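You operate a simulated robot arm through the tools that you are given. There is no shell and no other tool.

The job below is to be done with a simulated robot arm. You get a single attempt, and the scene is never put back.

Task
Spin the orange and the yellow roller in the test cradle and scrap the bent one.
Fine: bent reads 0.5 mm or more and goes on the red seat; the other goes back to its rack seat; leave the other rollers.

It is judged by the outcome, as a careful person would: the job done as asked, and still so three seconds after it is handed in. It fails if anything else is knocked over, pushed out of place, dropped, spilled or broken.

Robot
A 6-joint arm with a fingered hand, fixed in place. Base frame: the origin is on the floor under the middle of its stand, x ahead of it, y to its left, z up; the work surface is at about z = 860. Readings come in mm, degrees, newtons and seconds.
With the tool pointing down near the work surface it reaches from about 140 to 840 mm from the base axis. Its first joint turns from -166.0 to 166.0 degrees. Payload 5 kg.
Tool frame: the origin (TCP) lies between the finger pads and is the grasp point; the fingertips stand 36 mm ahead of it; z points along the fingers, y is the line along which they close. The gripper opens to 120 mm; its body begins 42 mm behind the TCP. The gripper is a hand of 4 fingers: y runs from the thumb to the fingers, the wrist lies at [-19, -123, -211] in the tool frame, and closing takes about 1.5 s.
Orientation is that of the tool frame in the base frame, as [roll, pitch, yaw] about the fixed x, y, z axes, in that order (R = Rz(yaw) Ry(pitch) Rx(roll)). With the fingers straight down and the wrist toward the robot, the tool's x, y and z point along [0, 1, 0], [1, 0, 0] and [0, 0, -1] of the base frame.

Tools
- The arm moves only by the tool send_rows. Its argument "steps" is a list of rows, each a list of 7 numbers: the shift along the base's x, y, z in mm, then the turn, a rotation vector about the base's x, y, z in degrees, then the finger opening in mm, from 0 to 120. In form: [[x, y, z, ax, ay, az, jaw], ...]. A call has 1 to 20 rows; each row shifts and turns the commanded pose from where the row before left it. A row lasts 0.2 s, in which the tool goes at most 50 mm and 8.6 degrees; a call with a longer step from one row to the next is refused whole, and so is a gripper value outside its range. Where a pose cannot be reached the arm comes as near as it can. A force on the tool above 40 N (or 10 N above the force at the start of the call, whichever is more), or a blocked arm, ends the call early, and 0.2 s more pass. Each finger travels about 45 mm/s and halts on what it meets, pressing with about 22 N; the grip force reading is that of the motor and also rises with nothing between the fingers. The clock runs only during rows and for 0.2 s after the last one: add rows that do not move to give the fingers time. It gives the time, the measured TCP pose, the force on the tool (base axes), the opening and the grip force at its end, in the units of the frame above (readings bear some noise), with the torque about the TCP (base axes, N m) and any sound that the robot's microphone picked up.
- Cameras (640 x 400 px; columns grow to the right, rows downward): "scene" is fixed at [396.6, -642.9, 1662.4]; the picture's right is [1.00, -0.01, 0.00], its down [-0.01, -0.45, -0.89] and it looks along [0.01, 0.89, -0.45] (base axes); focal length 356 px, centre (320, 200). "wrist" rides on the gripper at [73, -101, -142] in the tool frame; the picture's right is [-0.79, 0.29, -0.54], its down [-0.56, -0.70, 0.44] and it looks along [-0.25, 0.65, 0.71] (tool axes); focal length 280 px, centre (320, 200). There is no depth. A picture from a camera that has moved, and an enlarged one, comes with that camera's place and axes in the base frame and with its lens. The place of the scene camera against the robot may be out by one fixed shift of up to 25 mm in any direction.
- snapshot(camera): a new picture of that camera. The clock stands still meanwhile.
- move_column(by): slides the trunk up (or, below 0, down) by that many mm; the arm rides with it, the base frame stays. It gives what a move gives, with no picture.
- set_grasp(shape): the hand has 4 fingers and takes this shape, open, in about a second: jaw (thumb against the fingers, like two jaws); tri (thumb and two fingers); tip (a fingertip pinch); poke (one finger out to press); point (the index stretched); flat (the hand flat); cup (the hand cupped); fist (a fist). The gripper value then closes the fingers along that shape, each until it touches; the sizes above hold for jaw. It gives what a move gives, with no picture.
- enlarge(camera, box): a new picture of the part [left, top, right, bottom] of that camera's present view, enlarged. The clock stands still meanwhile.
- job_done(): hands the job in; it is judged then, once.

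Places have to be worked out from the pictures, the camera data and where the tool is seen. Open the gripper and draw the arm clear of the work before you hand the job in, unless the task says otherwise.

The tools are called after "Request:" as a command line: name --pt "numbers of a row" for each row, then --argument value for the rest, lists and objects as JSON in quotes. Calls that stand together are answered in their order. send_rows: Moves the arm, as the interface text tells. Its arguments: {"type":"object","properties":{"steps":{"type":"array","items":{"type":"array","items":{"type":"number"}}}},"required":["steps"]} The other tools are called the same way: move_column (by) moves the trunk up or down; set_grasp (shape) gives the hand a shape; snapshot (camera) takes a picture; enlarge (camera, box) takes an enlarged picture of a part of a camera's view; job_done () hands the job in.

At the start:

```text
t: 0.0
tool_pos: [528.8, 481.3, 1312.1]
tcp_rot: [180.0, 0.0, 89.9]
wrist_force: [-0.5, -0.2, 0.9]
moment: [-0.02, -0.02, -0.01]
width: 119.3
gripper_force: 0.0
shape: jaw
trunk travel left (down, up): [-799.0, 41.0]
```

scene: 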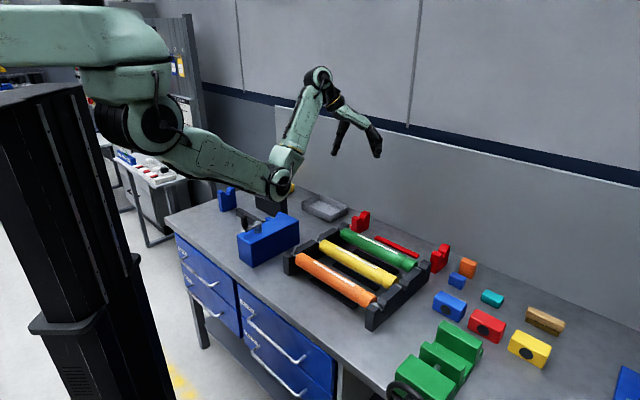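
wrist: 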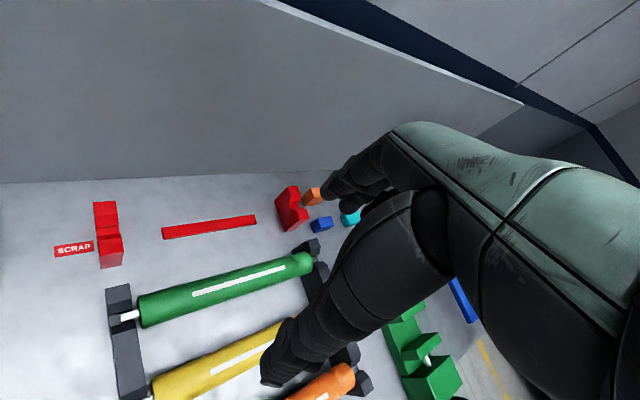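

I start by looking closer at the scene to find the rack, the cradle and the red seat.

Request:
enlarge --camera "scene" --box '[200, 180, 440, 330]'

Request:
enlarge --camera "scene" --box '[360, 230, 640, 400]'

Request:
enlarge --camera "wrist" --box '[0, 170, 480, 400]'

```text
2.67 times, centred on (320, 255) of scene
camera zoom: at [396.6, -642.9, 1662.4], right [1.0, -0.01, 0.0], down [-0.01, -0.45, -0.89], along [0.01, 0.89, -0.45], focal length 949 px, centre (320, 53)
```

zoom: 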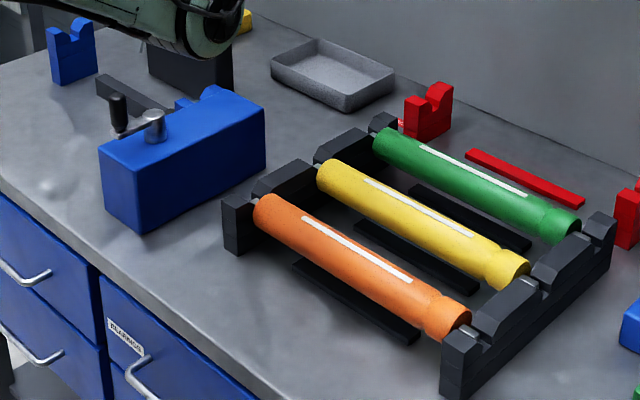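

```text
2.29 times, centred on (500, 315) of scene
camera zoom: at [396.6, -642.9, 1662.4], right [1.0, -0.01, 0.0], down [-0.01, -0.45, -0.89], along [0.01, 0.89, -0.45], focal length 813 px, centre (-91, -63)
```

zoom: 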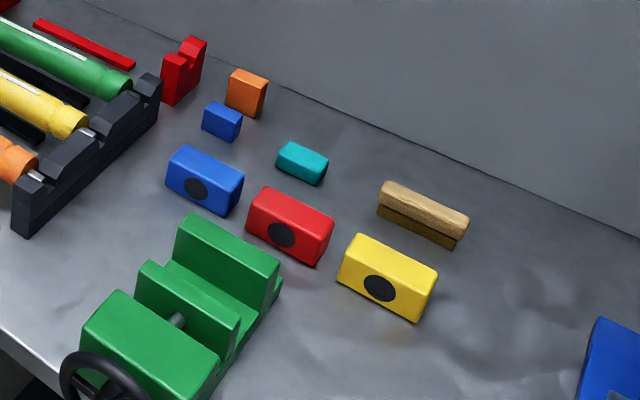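

```text
1.33 times, centred on (240, 285) of wrist
camera zoom: at [427.5, 554.5, 1455.9], right [0.29, -0.79, 0.54], down [-0.7, -0.56, -0.44], along [0.65, -0.25, -0.71], focal length 374 px, centre (427, 87)
```

zoom: 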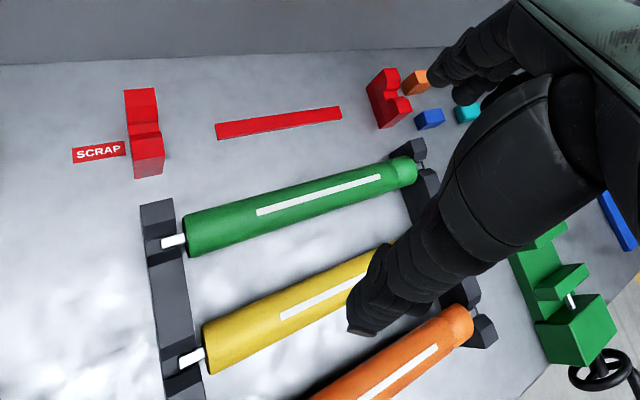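

The table runs diagonally (front edge from about (-300,800) to (470,-10)), with the rack in the middle and a blue fixture with a crank to the left, partly hidden by the forearm. I move the hand high over the left part, turning the wrist camera toward the blue fixture, to see it well.

Request:
send_rows --pt "-37 -5 3 0 0 4 119" --pt "-37 -5 3 0 0 4 119" --pt "-37 -5 3 0 0 4 119" --pt "-37 -5 3 0 0 4 119" --pt "-37 -5 3 0 0 4 119" --pt "-37 -5 3 0 0 4 119" --pt "-37 -5 3 0 0 4 119" --pt "-37 -5 3 0 0 4 119"

Request:
snapshot --camera "scene"

Request:
snapshot --camera "wrist"

```text
t: 1.8
tool_pos: [297.4, 510.7, 1236.3]
tcp_rot: [179.6, -0.1, 122.1]
wrist_force: [-0.1, -0.5, -0.1]
moment: [-0.01, -0.04, 0.03]
width: 119.2
gripper_force: 0.1
shape: jaw
out of reach, approached as far as the arm can: row 1, 2, 3, 4, 5, 6, 7, 8
trunk travel left (down, up): [-799.0, 41.0]
```

```text
taken
```

scene: 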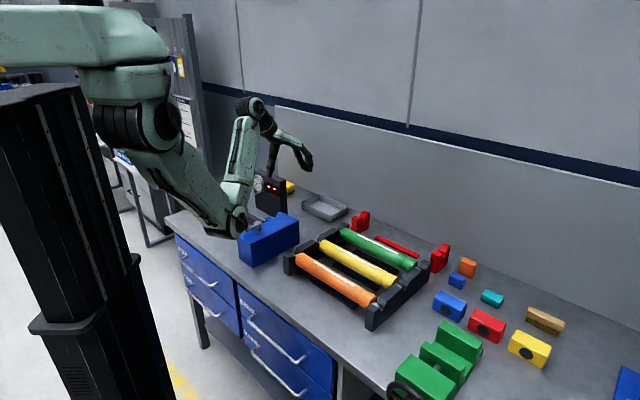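

```text
taken
camera wrist: at [173.1, 518.1, 1379.7], right [0.66, -0.52, 0.54], down [-0.29, -0.84, -0.45], along [0.69, 0.14, -0.71], focal length 280 px, centre (320, 200)
```

wrist: 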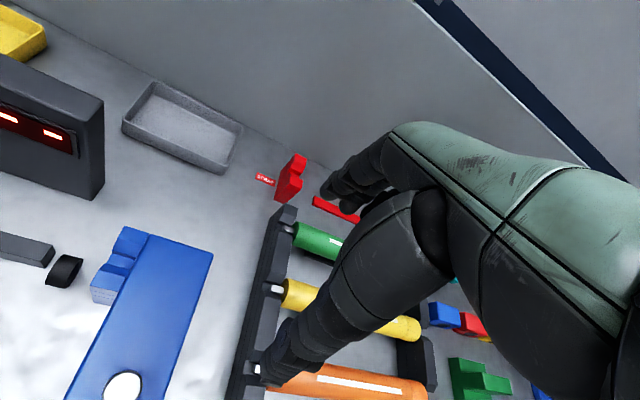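

The dark box with red digits is the readout beside the blue cradle. I enlarge both views to understand the fixture.

Request:
enlarge --camera "scene" --box '[210, 160, 350, 270]'

Request:
enlarge --camera "wrist" --box '[0, 40, 260, 400]'

```text
3.64 times, centred on (280, 215) of scene
camera zoom: at [396.6, -642.9, 1662.4], right [1.0, -0.01, 0.0], down [-0.01, -0.45, -0.89], along [0.01, 0.89, -0.45], focal length 1294 px, centre (466, 146)
```

zoom: 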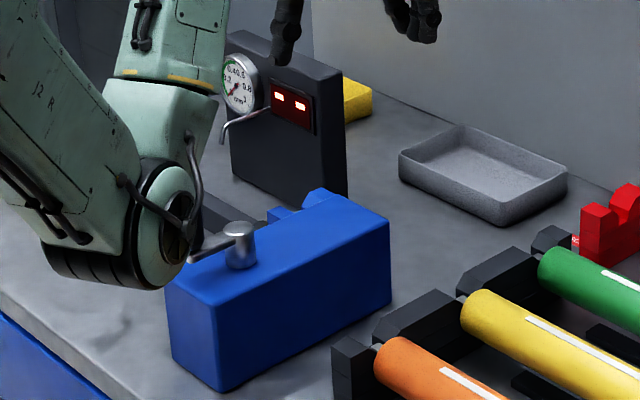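

```text
1.11 times, centred on (130, 220) of wrist
camera zoom: at [173.1, 518.1, 1379.7], right [0.66, -0.52, 0.54], down [-0.29, -0.84, -0.45], along [0.69, 0.14, -0.71], focal length 312 px, centre (531, 178)
```

zoom: 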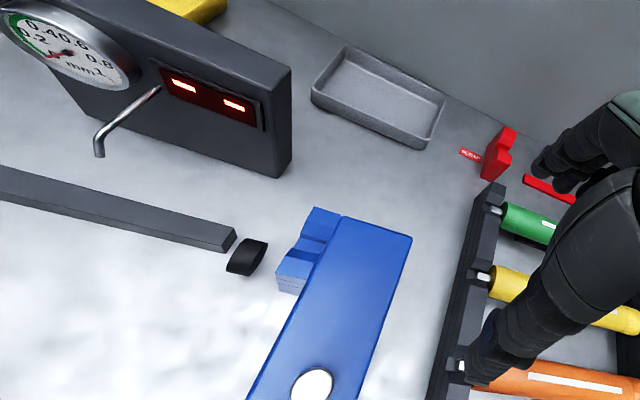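

The fixture is a gauge stand (dial in mm plus red digital readout), two blue V supports, a black friction wheel and a blue drive box with a crank. I go further left and turn more so that the whole cradle is in the wrist camera's view.

Request:
send_rows --pt "-31 -2 0 0 0 4 119" --pt "-31 -2 0 0 0 4 119" --pt "-31 -2 0 0 0 4 119" --pt "-31 -2 0 0 0 4 119" --pt "-31 -2 0 0 0 4 119" --pt "-31 -2 0 0 0 4 119" --pt "-31 -2 0 0 0 4 119"

Request:
snapshot --camera "wrist"

Request:
snapshot --camera "scene"

```text
t: 3.4
tool_pos: [88.1, 508.0, 1214.8]
tcp_rot: [179.8, 0.0, 150.1]
wrist_force: [0.0, -0.6, 1.3]
moment: [0.01, -0.03, -0.01]
width: 119.2
gripper_force: 0.0
shape: jaw
out of reach, approached as far as the arm can: row 1, 2, 3, 4, 5
trunk travel left (down, up): [-799.0, 41.0]
```

```text
taken
camera wrist: at [-26.7, 456.3, 1357.9], right [0.83, -0.15, 0.54], down [0.14, -0.88, -0.45], along [0.55, 0.44, -0.71], focal length 280 px, centre (320, 200)
```

wrist: 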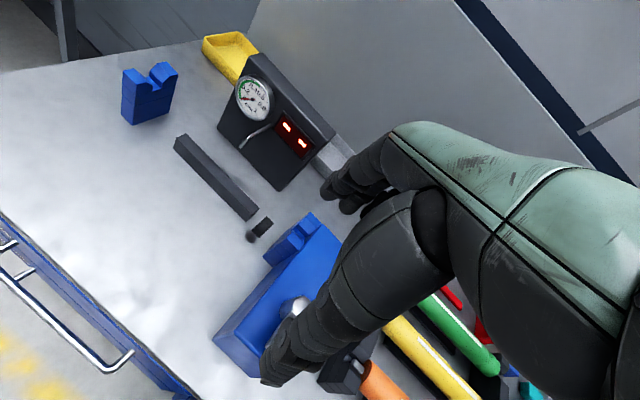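

```text
taken
```

scene: 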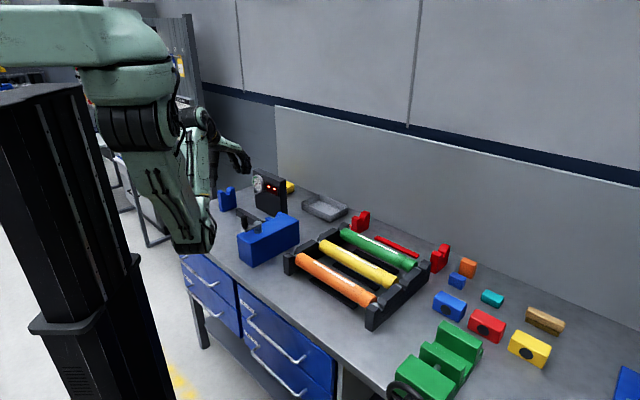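

Request:
enlarge --camera "wrist" --box '[100, 20, 340, 180]'

Request:
enlarge --camera "wrist" --box '[160, 120, 400, 400]'

Request:
enlarge --camera "scene" --box '[200, 160, 350, 270]'

```text
2.50 times, centred on (220, 100) of wrist
camera zoom: at [-26.7, 456.3, 1357.9], right [0.83, -0.15, 0.54], down [0.14, -0.88, -0.45], along [0.55, 0.44, -0.71], focal length 701 px, centre (570, 450)
```

zoom: 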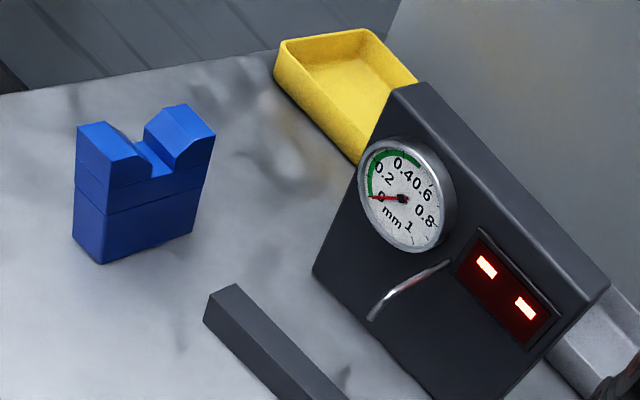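

```text
1.43 times, centred on (280, 260) of wrist
camera zoom: at [-26.7, 456.3, 1357.9], right [0.83, -0.15, 0.54], down [0.14, -0.88, -0.45], along [0.55, 0.44, -0.71], focal length 401 px, centre (377, 114)
```

zoom: 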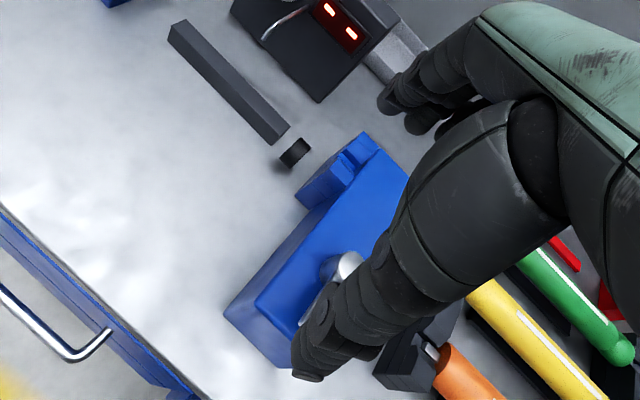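

```text
3.64 times, centred on (275, 215) of scene
camera zoom: at [396.6, -642.9, 1662.4], right [1.0, -0.01, 0.0], down [-0.01, -0.45, -0.89], along [0.01, 0.89, -0.45], focal length 1294 px, centre (484, 146)
```

zoom: 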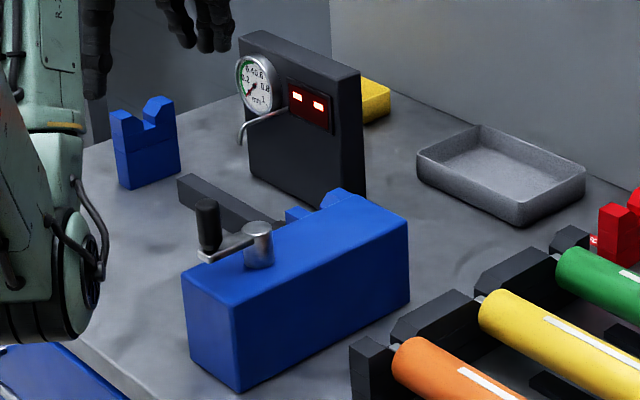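

The cradle geometry is coming into focus: V stand on the left at about (-35,850), drive box near (215,485), axis between them at 45°, gauge behind. I move the camera closer over the cradle to measure the V's, probe and crank.

Request:
send_rows --pt "13 20 -14 0 0 0 119" --pt "13 20 -14 0 0 0 119" --pt "13 20 -14 0 0 0 119" --pt "13 20 -14 0 0 0 119" --pt "0 0 0 0 0 0 119"

Request:
snapshot --camera "wrist"

Request:
enlarge --camera "wrist" --box '[80, 0, 360, 175]'

Request:
enlarge --camera "wrist" --box '[80, 175, 360, 350]'

```text
t: 4.6
tool_pos: [139.5, 586.0, 1162.1]
tcp_rot: [180.0, 0.0, 149.9]
wrist_force: [-0.1, -0.6, -1.0]
moment: [0.03, -0.02, -0.01]
width: 119.1
gripper_force: 0.1
shape: jaw
trunk travel left (down, up): [-799.0, 41.0]
```

```text
taken
camera wrist: at [25.4, 534.8, 1304.9], right [0.83, -0.15, 0.54], down [0.13, -0.89, -0.44], along [0.55, 0.44, -0.71], focal length 280 px, centre (320, 200)
```

wrist: 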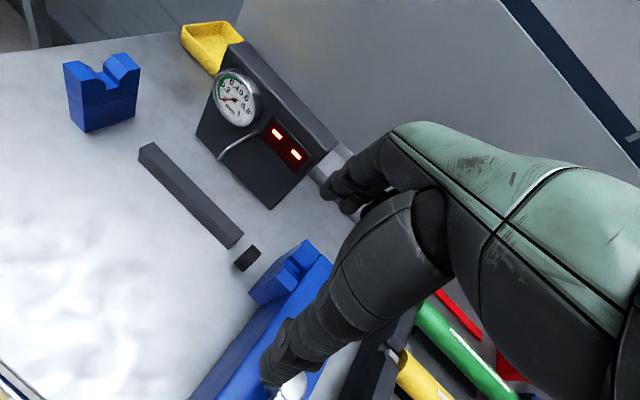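

```text
2.29 times, centred on (220, 88) of wrist
camera zoom: at [25.4, 534.8, 1304.9], right [0.83, -0.15, 0.54], down [0.13, -0.89, -0.44], along [0.55, 0.44, -0.71], focal length 641 px, centre (549, 457)
```

zoom: 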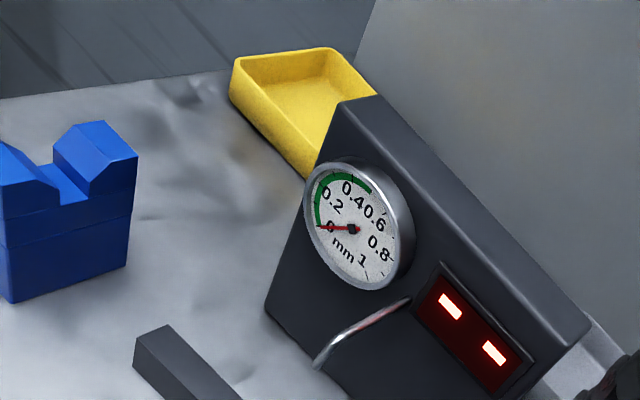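

```text
2.29 times, centred on (220, 262) of wrist
camera zoom: at [25.4, 534.8, 1304.9], right [0.83, -0.15, 0.54], down [0.13, -0.89, -0.44], along [0.55, 0.44, -0.71], focal length 641 px, centre (549, 57)
```

zoom: 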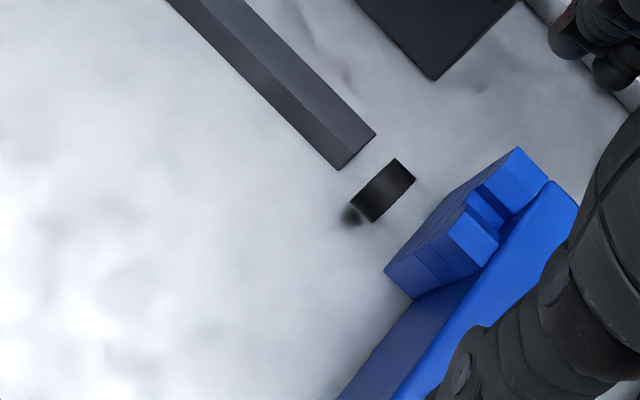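

I zoom in on the individual parts of the cradle for accurate pixel positions.

Request:
enlarge --camera "wrist" --box '[50, 40, 170, 140]'

Request:
enlarge --camera "wrist" --box '[220, 220, 340, 320]'

Request:
enlarge --camera "scene" --box '[205, 170, 305, 270]'

Request:
enlarge --camera "wrist" --box '[180, 60, 340, 220]'

```text
4.00 times, centred on (110, 90) of wrist
camera zoom: at [25.4, 534.8, 1304.9], right [0.83, -0.15, 0.54], down [0.13, -0.89, -0.44], along [0.55, 0.44, -0.71], focal length 1122 px, centre (1160, 640)
```

zoom: 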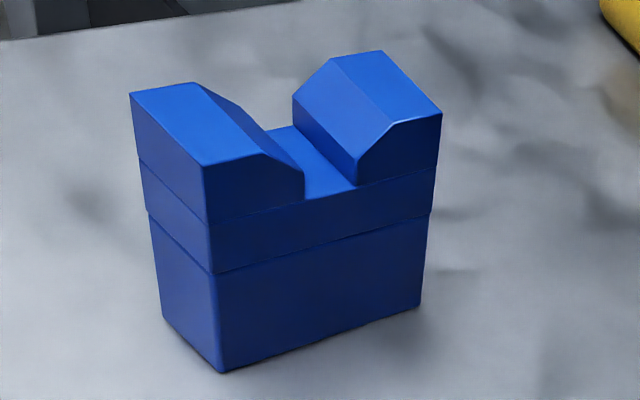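

```text
4.00 times, centred on (280, 270) of wrist
camera zoom: at [25.4, 534.8, 1304.9], right [0.83, -0.15, 0.54], down [0.13, -0.89, -0.44], along [0.55, 0.44, -0.71], focal length 1122 px, centre (480, -80)
```

zoom: 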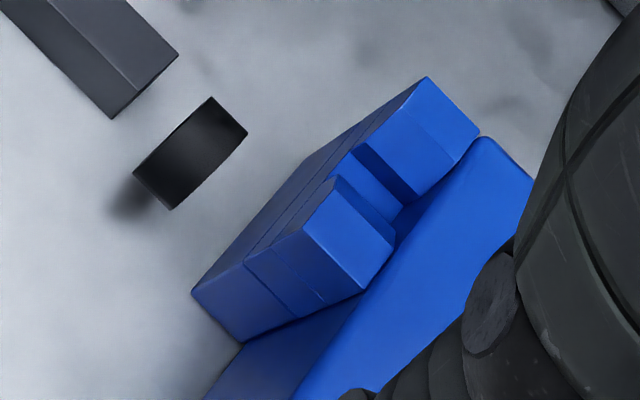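

```text
4.00 times, centred on (255, 220) of scene
camera zoom: at [396.6, -642.9, 1662.4], right [1.0, -0.01, 0.0], down [-0.01, -0.45, -0.89], along [0.01, 0.89, -0.45], focal length 1423 px, centre (580, 120)
```

zoom: 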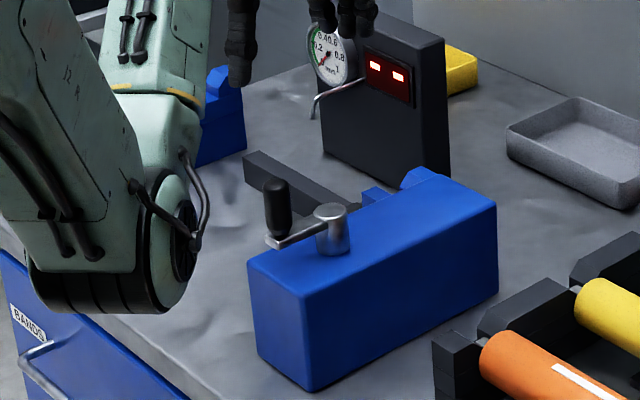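

```text
2.50 times, centred on (260, 140) of wrist
camera zoom: at [25.4, 534.8, 1304.9], right [0.83, -0.15, 0.54], down [0.13, -0.89, -0.44], along [0.55, 0.44, -0.71], focal length 701 px, centre (470, 350)
```

zoom: 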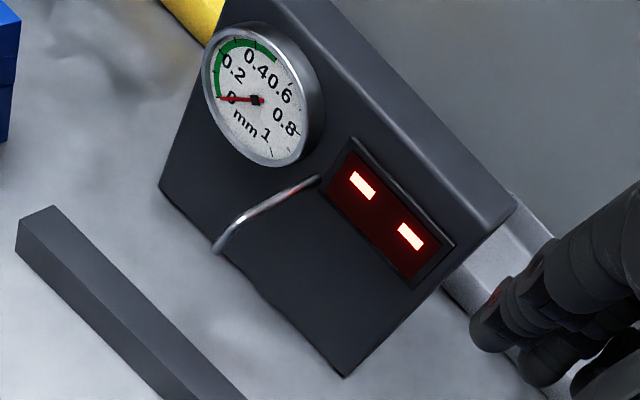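

The cradle axis lies at 45°, V supports roughly at s=-656 and s=-285 along the table, with the gauge probe at mid-length. I need to know how bulky the hand is on the gauge side, so I zoom in on the hand.

Request:
enlarge --camera "scene" --box '[180, 90, 300, 190]'

Request:
snapshot --camera "scene"

```text
4.00 times, centred on (240, 140) of scene
camera zoom: at [396.6, -642.9, 1662.4], right [1.0, -0.01, 0.0], down [-0.01, -0.45, -0.89], along [0.01, 0.89, -0.45], focal length 1423 px, centre (640, 440)
```

zoom: 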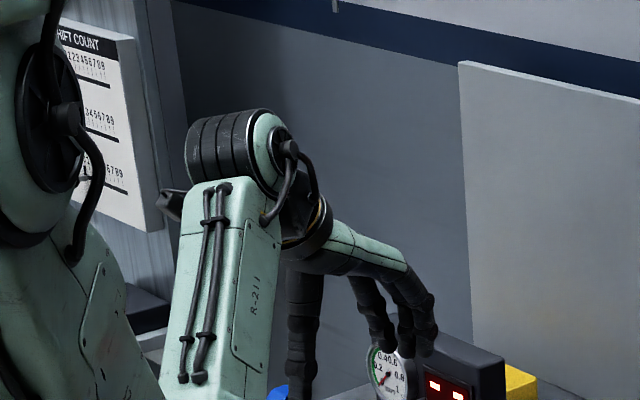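

```text
taken
```

scene: 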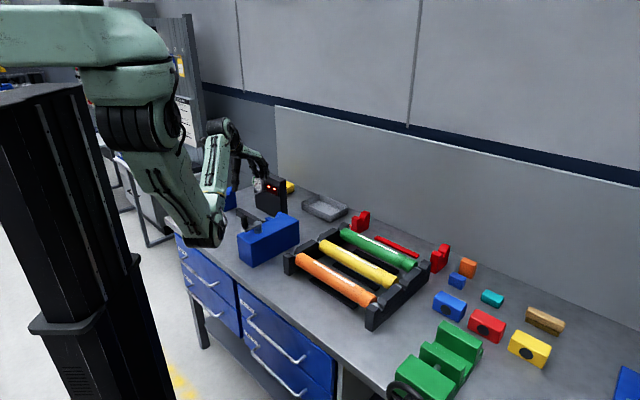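

The hand reaches over with palm on top and fingers pointing down. I now carry it high over to the rack, at the grasp yaw of 135°, to measure the rollers with the wrist camera.

Request:
send_rows --pt "25.4 -25.4 0 0 0 -1.5 119" --pt "25.4 -25.4 0 0 0 -1.5 119" --pt "25.4 -25.4 0 0 0 -1.5 119" --pt "25.4 -25.4 0 0 0 -1.5 119" --pt "25.4 -25.4 0 0 0 -1.5 119" --pt "25.4 -25.4 0 0 0 -1.5 119" --pt "25.4 -25.4 0 0 0 -1.5 119" --pt "25.4 -25.4 0 0 0 -1.5 119" --pt "25.4 -25.4 0 0 0 -1.5 119" --pt "25.4 -25.4 0 0 0 -1.5 119" --pt "0 0 0 0 0 0 119"

Request:
snapshot --camera "wrist"

Request:
snapshot --camera "scene"

Request:
enlarge --camera "wrist" --box '[0, 180, 340, 400]'

```text
t: 7.0
tool_pos: [395.2, 334.4, 1162.1]
tcp_rot: [-180.0, 0.0, 135.0]
wrist_force: [-0.2, -0.2, -0.4]
moment: [0.0, -0.05, -0.04]
width: 119.3
gripper_force: 0.1
shape: jaw
trunk travel left (down, up): [-799.0, 41.0]
```

```text
taken
camera wrist: at [271.3, 313.5, 1305.5], right [0.76, -0.35, 0.54], down [-0.1, -0.89, -0.44], along [0.64, 0.28, -0.71], focal length 280 px, centre (320, 200)
```

wrist: 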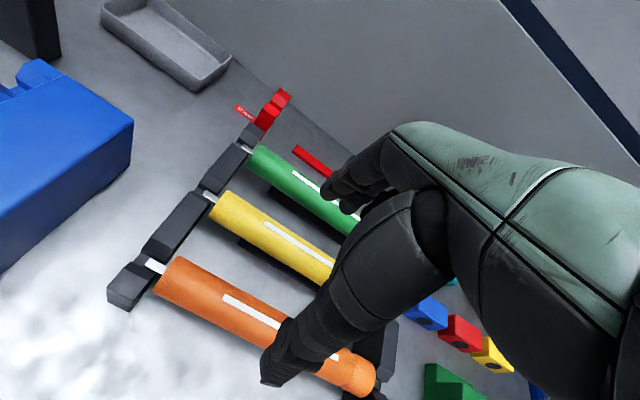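

```text
taken
```

scene: 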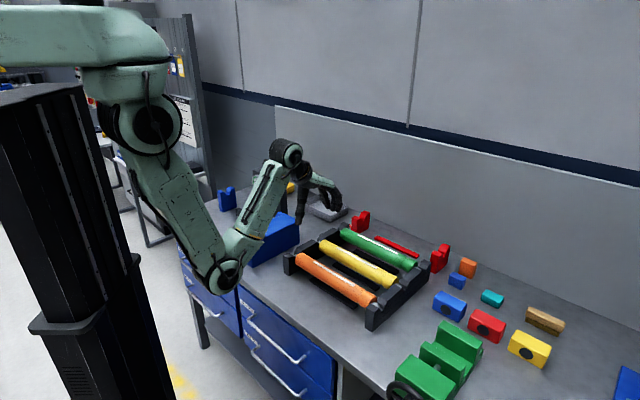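

```text
1.82 times, centred on (170, 290) of wrist
camera zoom: at [271.3, 313.5, 1305.5], right [0.76, -0.35, 0.54], down [-0.1, -0.89, -0.44], along [0.64, 0.28, -0.71], focal length 510 px, centre (593, 36)
```

zoom: 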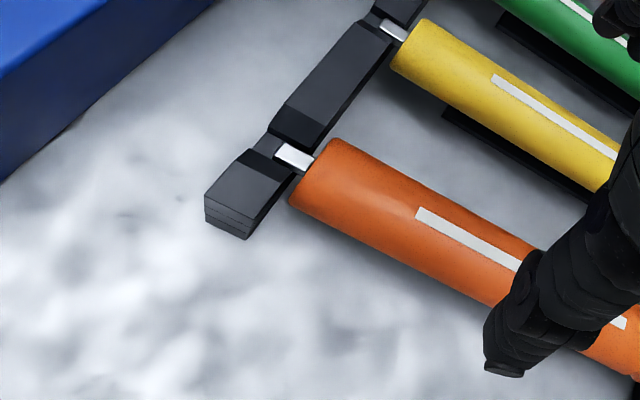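

The left rack post sits at s≈-66 and the orange roller axis is at about r≈518, yellow r≈637, radius ≈24 mm. I zoom in on the scene camera to calibrate it against these, and look at the hand profile from the side.

Request:
enlarge --camera "scene" --box '[270, 210, 370, 290]'

Request:
enlarge --camera "scene" --box '[350, 230, 450, 330]'

Request:
enlarge --camera "scene" --box '[230, 130, 370, 240]'

```text
5.00 times, centred on (320, 250) of scene
camera zoom: at [396.6, -642.9, 1662.4], right [1.0, -0.01, 0.0], down [-0.01, -0.45, -0.89], along [0.01, 0.89, -0.45], focal length 1779 px, centre (320, -50)
```

zoom: 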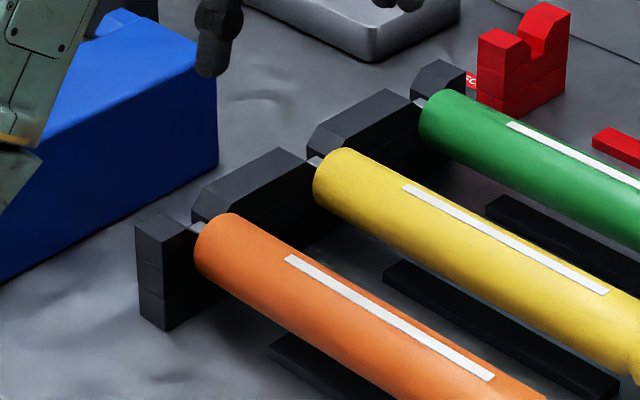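

```text
4.00 times, centred on (400, 280) of scene
camera zoom: at [396.6, -642.9, 1662.4], right [1.0, -0.01, 0.0], down [-0.01, -0.45, -0.89], along [0.01, 0.89, -0.45], focal length 1423 px, centre (0, -120)
```

zoom: 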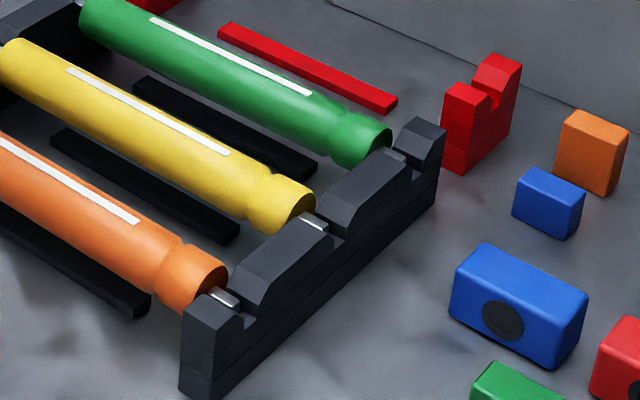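

```text
3.64 times, centred on (300, 185) of scene
camera zoom: at [396.6, -642.9, 1662.4], right [1.0, -0.01, 0.0], down [-0.01, -0.45, -0.89], along [0.01, 0.89, -0.45], focal length 1294 px, centre (393, 254)
```

zoom: 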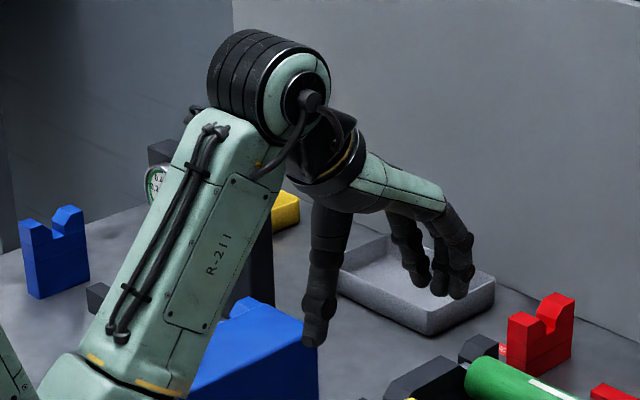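

The scene camera appears shifted by roughly (+4,-9,+22) mm against the robot; with that both cameras agree (rack post tops z≈936, cradle tops z≈962). I zoom in on the hand to learn its finger spread.

Request:
enlarge --camera "scene" --box '[285, 160, 345, 210]'

Request:
enlarge --camera "wrist" --box '[220, 60, 380, 160]'

Request:
enlarge --camera "wrist" --box '[90, 160, 290, 320]'

```text
8.00 times, centred on (315, 185) of scene
camera zoom: at [396.6, -642.9, 1662.4], right [1.0, -0.01, 0.0], down [-0.01, -0.45, -0.89], along [0.01, 0.89, -0.45], focal length 2846 px, centre (360, 320)
```

zoom: 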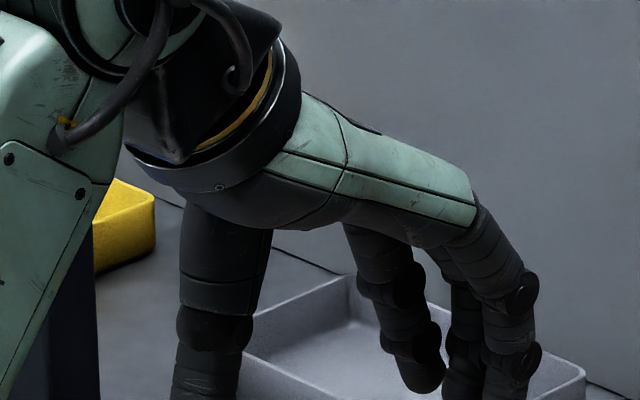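

```text
4.00 times, centred on (300, 110) of wrist
camera zoom: at [271.3, 313.5, 1305.5], right [0.76, -0.35, 0.54], down [-0.1, -0.89, -0.44], along [0.64, 0.28, -0.71], focal length 1122 px, centre (400, 560)
```

zoom: 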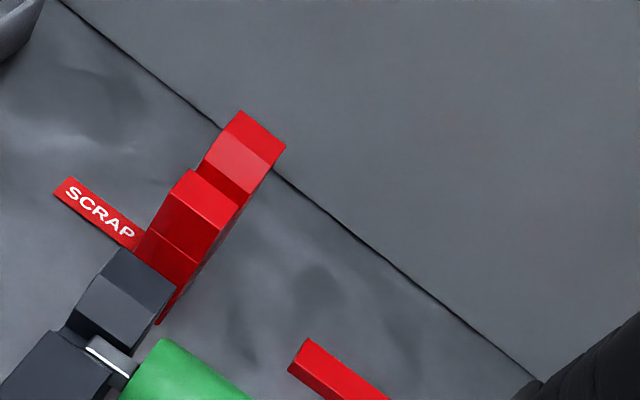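

```text
2.50 times, centred on (190, 240) of wrist
camera zoom: at [271.3, 313.5, 1305.5], right [0.76, -0.35, 0.54], down [-0.1, -0.89, -0.44], along [0.64, 0.28, -0.71], focal length 701 px, centre (645, 100)
```

zoom: 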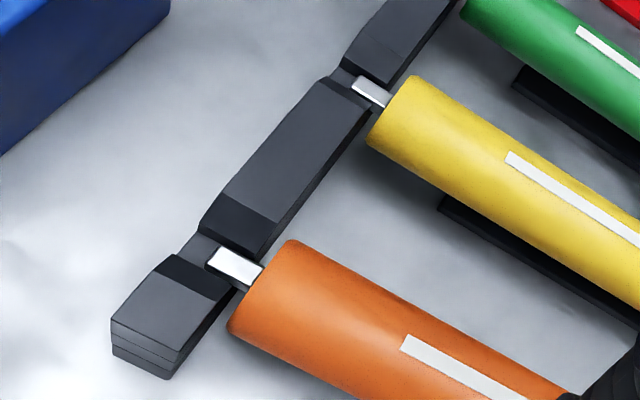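

I look at the finger spread in the wrist view, since the fingers must miss the probe when placing the roller.

Request:
enlarge --camera "wrist" --box '[240, 110, 480, 400]'

Request:
enlarge --camera "scene" --box '[290, 170, 360, 230]'

```text
1.38 times, centred on (360, 255) of wrist
camera zoom: at [271.3, 313.5, 1305.5], right [0.76, -0.35, 0.54], down [-0.1, -0.89, -0.44], along [0.64, 0.28, -0.71], focal length 387 px, centre (265, 124)
```

zoom: 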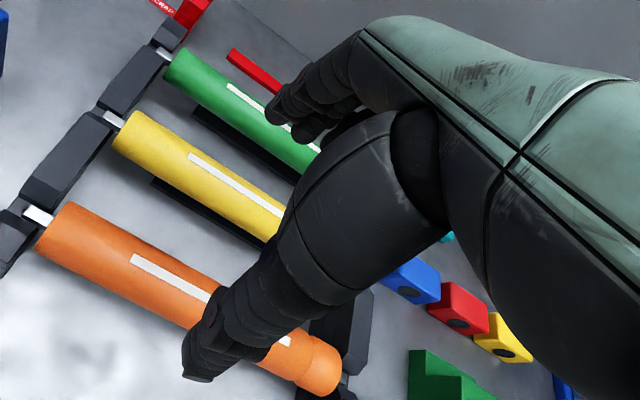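

```text
6.67 times, centred on (325, 200) of scene
camera zoom: at [396.6, -642.9, 1662.4], right [1.0, -0.01, 0.0], down [-0.01, -0.45, -0.89], along [0.01, 0.89, -0.45], focal length 2372 px, centre (287, 200)
```

zoom: 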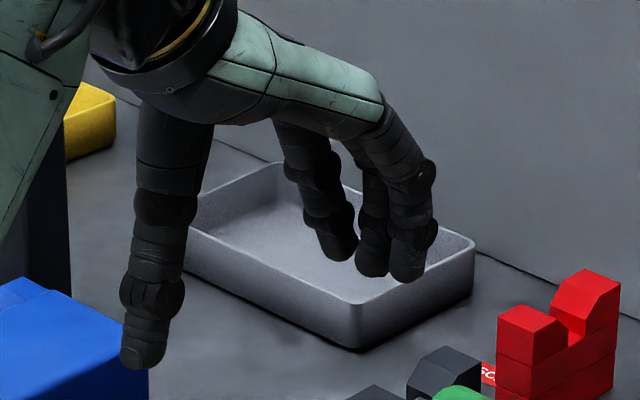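

The fingers span only about -22…+38 mm around the TCP along the roller, so a grip 45 mm to the right of the roller's centre keeps them clear of the probe and the drive wheel. I move above the orange roller at that grip point, narrowing to 84 mm.

Request:
send_rows --pt "22 -21 -10 0 0 0 100" --pt "22 -21 -20 0 0 0 90" --pt "22 -21 -30 0 0 0 84" --pt "21 -21.7 -30 0 0 0 84" --pt "0 0 -30 0 0 0 84" --pt "0 0 0 0 0 0 84"

Request:
snapshot --camera "wrist"

Request:
snapshot --camera "scene"

Request:
enlarge --camera "scene" --box '[270, 190, 430, 330]'

```text
t: 8.4
tool_pos: [481.5, 248.1, 1042.3]
tcp_rot: [-180.0, 0.0, 134.9]
wrist_force: [-0.6, -0.7, 0.4]
moment: [-0.03, 0.0, 0.01]
width: 84.5
gripper_force: 0.0
shape: jaw
trunk travel left (down, up): [-799.0, 41.0]
```

```text
taken
camera wrist: at [358.9, 228.7, 1184.5], right [0.76, -0.35, 0.54], down [-0.1, -0.89, -0.44], along [0.64, 0.28, -0.71], focal length 280 px, centre (320, 200)
```

wrist: 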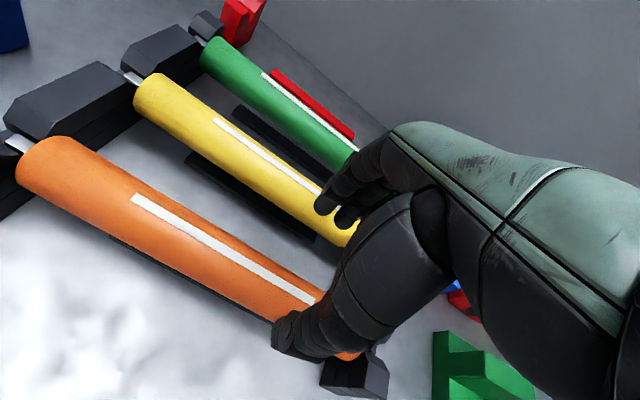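

```text
taken
```

scene: 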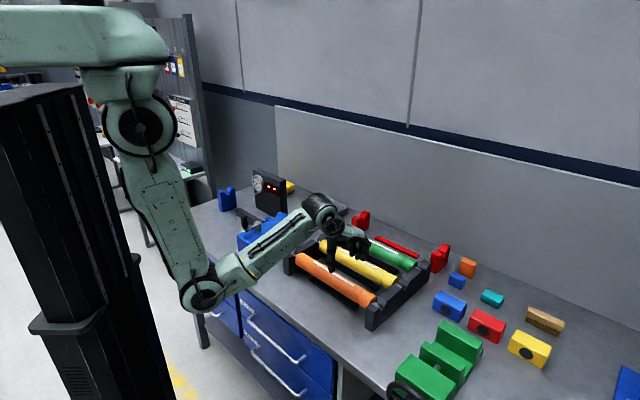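

```text
2.86 times, centred on (350, 260) of scene
camera zoom: at [396.6, -642.9, 1662.4], right [1.0, -0.01, 0.0], down [-0.01, -0.45, -0.89], along [0.01, 0.89, -0.45], focal length 1016 px, centre (234, 29)
```

zoom: 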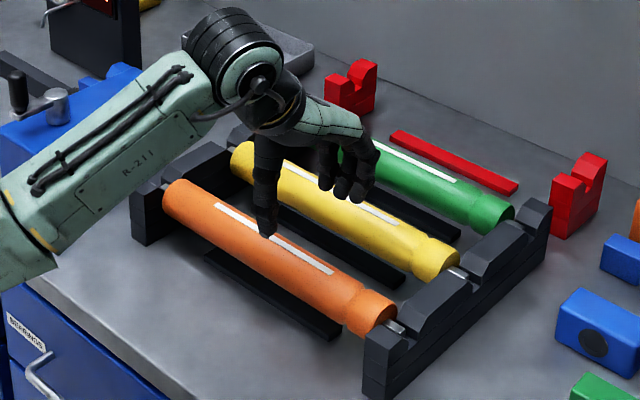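

I check the roller axis position with the closer wrist view before descending.

Request:
enlarge --camera "wrist" --box '[0, 110, 160, 210]'

Request:
enlarge --camera "wrist" --box '[140, 180, 300, 340]'

```text
4.00 times, centred on (80, 160) of wrist
camera zoom: at [358.9, 228.7, 1184.5], right [0.76, -0.35, 0.54], down [-0.1, -0.89, -0.44], along [0.64, 0.28, -0.71], focal length 1122 px, centre (1280, 360)
```

zoom: 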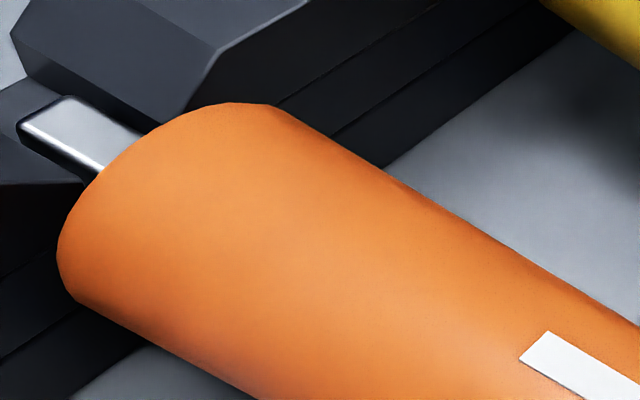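

```text
2.50 times, centred on (220, 260) of wrist
camera zoom: at [358.9, 228.7, 1184.5], right [0.76, -0.35, 0.54], down [-0.1, -0.89, -0.44], along [0.64, 0.28, -0.71], focal length 701 px, centre (570, 50)
```

zoom: 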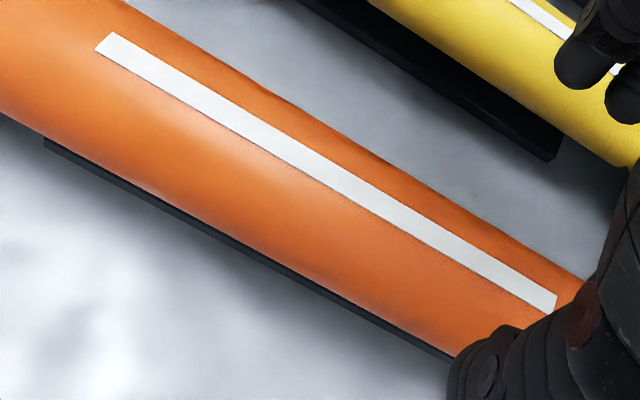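

Both views agree: orange axis at r≈518.5, z≈919.5, radius 25 mm. I shift 2.6 mm outward and descend around the orange roller, then close.

Request:
send_rows --pt "1.8 1.8 -20 0 0 0 84" --pt "0 0 -20 0 0 0 84" --pt "0 0 -20 0 0 0 84" --pt "0 0 -20 0 0 0 84" --pt "0 0 -15 0 0 0 84" --pt "0 0 -15 0 0 0 84" --pt "0 0 -10 0 0 0 84" --pt "0 0 0 0 0 0 84"

Request:
snapshot --camera "wrist"

Request:
enlarge --camera "scene" --box '[270, 190, 430, 330]'

```text
t: 10.2
tool_pos: [482.9, 249.7, 920.8]
tcp_rot: [-179.9, 0.0, 135.0]
wrist_force: [-0.2, 0.5, -0.2]
moment: [0.02, 0.0, -0.02]
width: 84.4
gripper_force: 0.1
shape: jaw
trunk travel left (down, up): [-799.0, 41.0]
```

```text
taken
camera wrist: at [360.1, 229.5, 1064.8], right [0.76, -0.35, 0.54], down [-0.1, -0.89, -0.44], along [0.64, 0.28, -0.71], focal length 280 px, centre (320, 200)
```

wrist: 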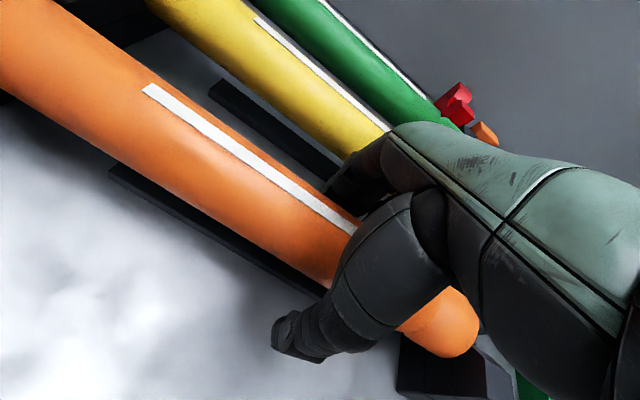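

```text
2.86 times, centred on (350, 260) of scene
camera zoom: at [396.6, -642.9, 1662.4], right [1.0, -0.01, 0.0], down [-0.01, -0.45, -0.89], along [0.01, 0.89, -0.45], focal length 1016 px, centre (234, 29)
```

zoom: 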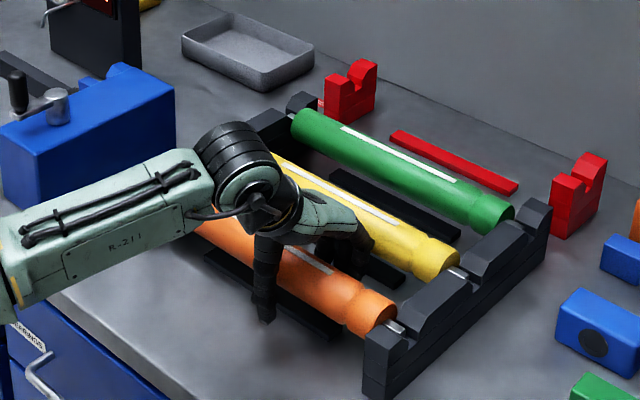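

The fingers straddle the orange roller with no contact. I close on it.

Request:
send_rows --pt "0 0 0 0 0 0 60" --pt "0 0 0 0 0 0 40" --pt "0 0 0 0 0 0 20" --pt "0 0 0 0 0 0 20" --pt "0 0 0 0 0 0 20" --pt "0 0 0 0 0 0 20" --pt "0 0 0 0 0 0 20" --pt "0 0 0 0 0 0 20"

Request:
snapshot --camera "wrist"

Request:
enlarge --camera "scene" --box '[310, 230, 400, 310]'

```text
t: 12.0
tool_pos: [484.0, 249.4, 921.7]
tcp_rot: [-179.9, 0.1, 135.0]
wrist_force: [-1.1, 0.3, 0.7]
moment: [-0.02, 0.04, 0.08]
width: 30.3
gripper_force: 22.3
shape: jaw
trunk travel left (down, up): [-799.0, 41.0]
```

```text
taken
camera wrist: at [360.4, 229.8, 1064.7], right [0.76, -0.35, 0.54], down [-0.1, -0.89, -0.44], along [0.64, 0.28, -0.71], focal length 280 px, centre (320, 200)
```

wrist: 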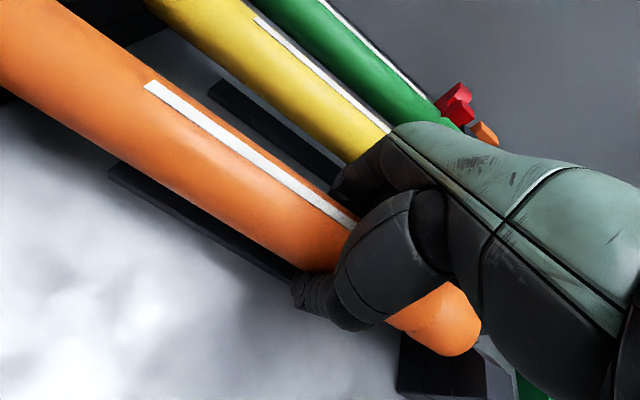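

```text
5.00 times, centred on (355, 270) of scene
camera zoom: at [396.6, -642.9, 1662.4], right [1.0, -0.01, 0.0], down [-0.01, -0.45, -0.89], along [0.01, 0.89, -0.45], focal length 1779 px, centre (145, -150)
```

zoom: 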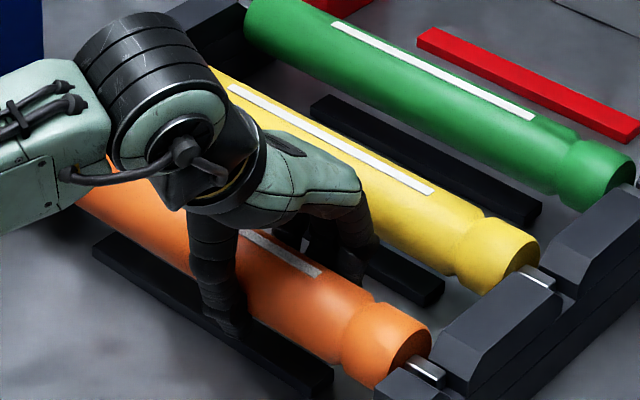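

Grip force 22 N with the fingers wrapped around the roller. I lift slowly and look.

Request:
send_rows --pt "0 0 5 0 0 0 20" --pt "0 0 8 0 0 0 20" --pt "0 0 10 0 0 0 20" --pt "0 0 12 0 0 0 20" --pt "0 0 15 0 0 0 20" --pt "0 0 15 0 0 0 20" --pt "0 0 0 0 0 0 20"

Request:
snapshot --camera "wrist"

Request:
enlarge --camera "scene" --box '[270, 190, 430, 330]'

```text
t: 13.6
tool_pos: [485.5, 249.6, 986.5]
tcp_rot: [-180.0, 0.1, 135.0]
wrist_force: [-0.6, 0.3, -4.6]
moment: [-0.08, -0.1, -0.02]
width: 29.0
gripper_force: 22.0
shape: jaw
trunk travel left (down, up): [-799.0, 41.0]
```

```text
taken
camera wrist: at [361.1, 230.1, 1129.5], right [0.76, -0.35, 0.54], down [-0.1, -0.89, -0.44], along [0.64, 0.28, -0.71], focal length 280 px, centre (320, 200)
```

wrist: 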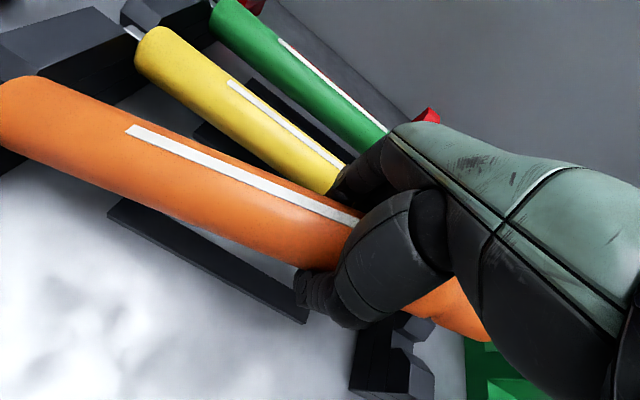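

```text
2.86 times, centred on (350, 260) of scene
camera zoom: at [396.6, -642.9, 1662.4], right [1.0, -0.01, 0.0], down [-0.01, -0.45, -0.89], along [0.01, 0.89, -0.45], focal length 1016 px, centre (234, 29)
```

zoom: 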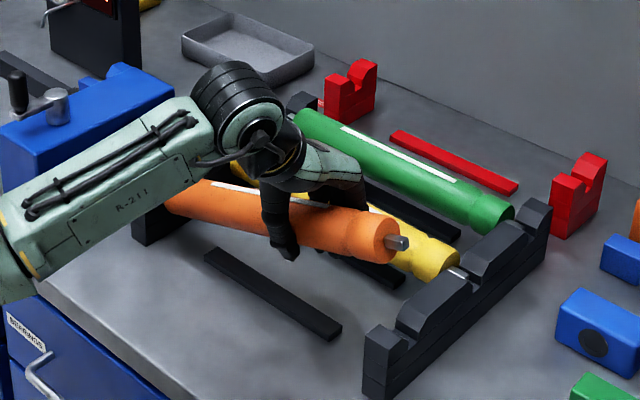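

The roller weighs about 0.47 kg and its left end has drooped in the grip, because I hold it off centre. I look closely at the left end before doing anything else.

Request:
enlarge --camera "wrist" --box '[0, 0, 240, 200]'

Request:
enlarge --camera "scene" --box '[290, 220, 400, 310]'

```text
2.00 times, centred on (120, 100) of wrist
camera zoom: at [361.1, 230.1, 1129.5], right [0.76, -0.35, 0.54], down [-0.1, -0.89, -0.44], along [0.64, 0.28, -0.71], focal length 561 px, centre (720, 400)
```

zoom: 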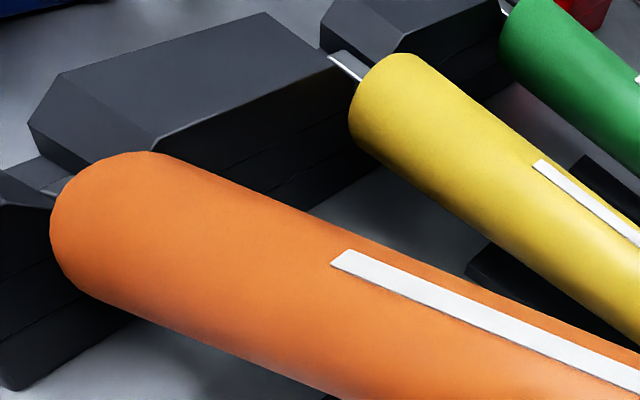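

```text
4.44 times, centred on (345, 265) of scene
camera zoom: at [396.6, -642.9, 1662.4], right [1.0, -0.01, 0.0], down [-0.01, -0.45, -0.89], along [0.01, 0.89, -0.45], focal length 1581 px, centre (209, -89)
```

zoom: 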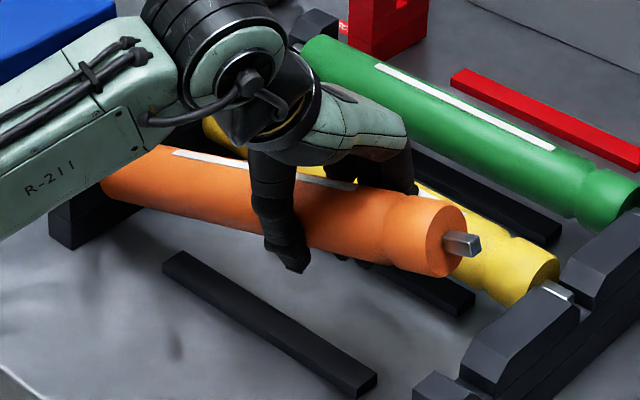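

The left journal is still in its slot; the roller simply pivoted in the grip. I lower it straight back down so it reseats, then I'll regrip nearer its balance point.

Request:
send_rows --pt "0 0 -12 0 0 0 20" --pt "0 0 -12 0 0 0 20" --pt "0 0 -12 0 0 0 20" --pt "0 0 -10 0 0 0 20" --pt "0 0 -8 0 0 0 20" --pt "0 0 -5 0 0 0 20" --pt "0 0 -3 0 0 0 20" --pt "0 0 0 0 0 0 20"

Request:
snapshot --camera "wrist"

Request:
enlarge --camera "scene" --box '[290, 220, 400, 310]'

```text
t: 15.4
tool_pos: [484.2, 249.2, 924.5]
tcp_rot: [-180.0, -0.1, 135.1]
wrist_force: [0.9, -1.0, -2.3]
moment: [0.14, 0.22, 0.02]
width: 29.4
gripper_force: 22.2
shape: jaw
trunk travel left (down, up): [-799.0, 41.0]
```

```text
taken
camera wrist: at [360.6, 229.8, 1067.9], right [0.76, -0.35, 0.54], down [-0.1, -0.89, -0.44], along [0.64, 0.28, -0.71], focal length 280 px, centre (320, 200)
```

wrist: 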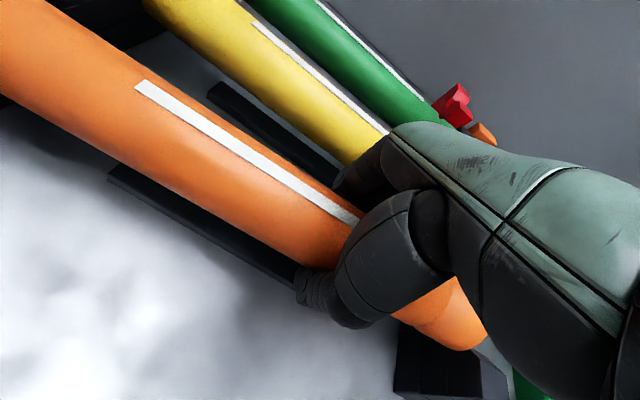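

```text
4.44 times, centred on (345, 265) of scene
camera zoom: at [396.6, -642.9, 1662.4], right [1.0, -0.01, 0.0], down [-0.01, -0.45, -0.89], along [0.01, 0.89, -0.45], focal length 1581 px, centre (209, -89)
```

zoom: 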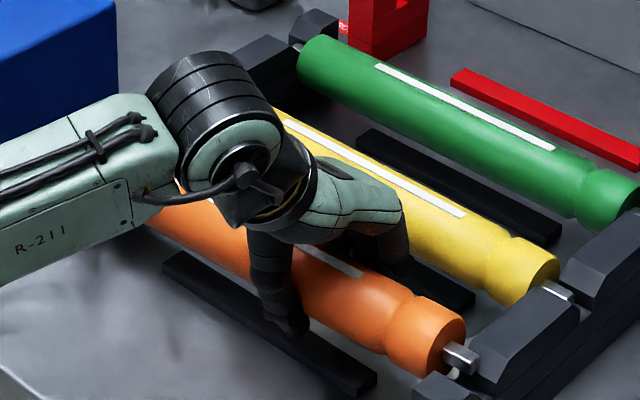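

It is nearly down but not quite seated; I lower the last millimetres and then open gently to 84 mm.

Request:
send_rows --pt "0 0 -1.5 0 0 0 20" --pt "0 0 -1.5 0 0 0 20" --pt "0 0 -1 0 0 0 20" --pt "0 0 0 0 0 0 20"

Request:
enlarge --camera "scene" --box '[330, 250, 420, 320]'

Request:
enlarge --camera "wrist" --box '[0, 0, 240, 200]'

```text
t: 16.4
tool_pos: [483.2, 249.8, 919.8]
tcp_rot: [179.9, 0.0, 135.0]
wrist_force: [-1.8, -3.4, 3.4]
moment: [0.07, 0.01, -0.04]
width: 29.0
gripper_force: 22.2
shape: jaw
trunk travel left (down, up): [-799.0, 41.0]
```

```text
5.71 times, centred on (375, 285) of scene
camera zoom: at [396.6, -642.9, 1662.4], right [1.0, -0.01, 0.0], down [-0.01, -0.45, -0.89], along [0.01, 0.89, -0.45], focal length 2033 px, centre (6, -286)
```

zoom: 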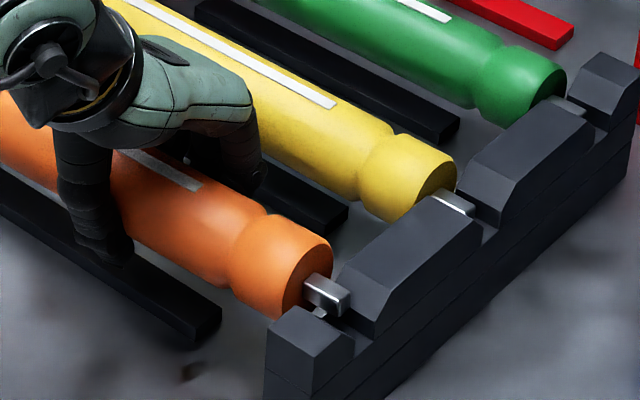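

```text
2.00 times, centred on (120, 100) of wrist
camera zoom: at [359.7, 229.2, 1064.3], right [0.76, -0.35, 0.54], down [-0.1, -0.89, -0.44], along [0.64, 0.28, -0.71], focal length 561 px, centre (720, 400)
```

zoom: 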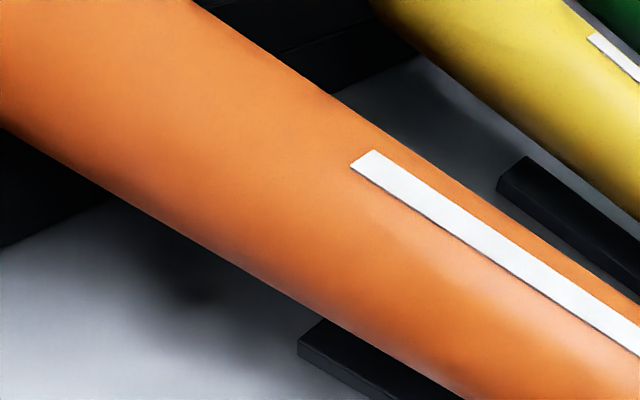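

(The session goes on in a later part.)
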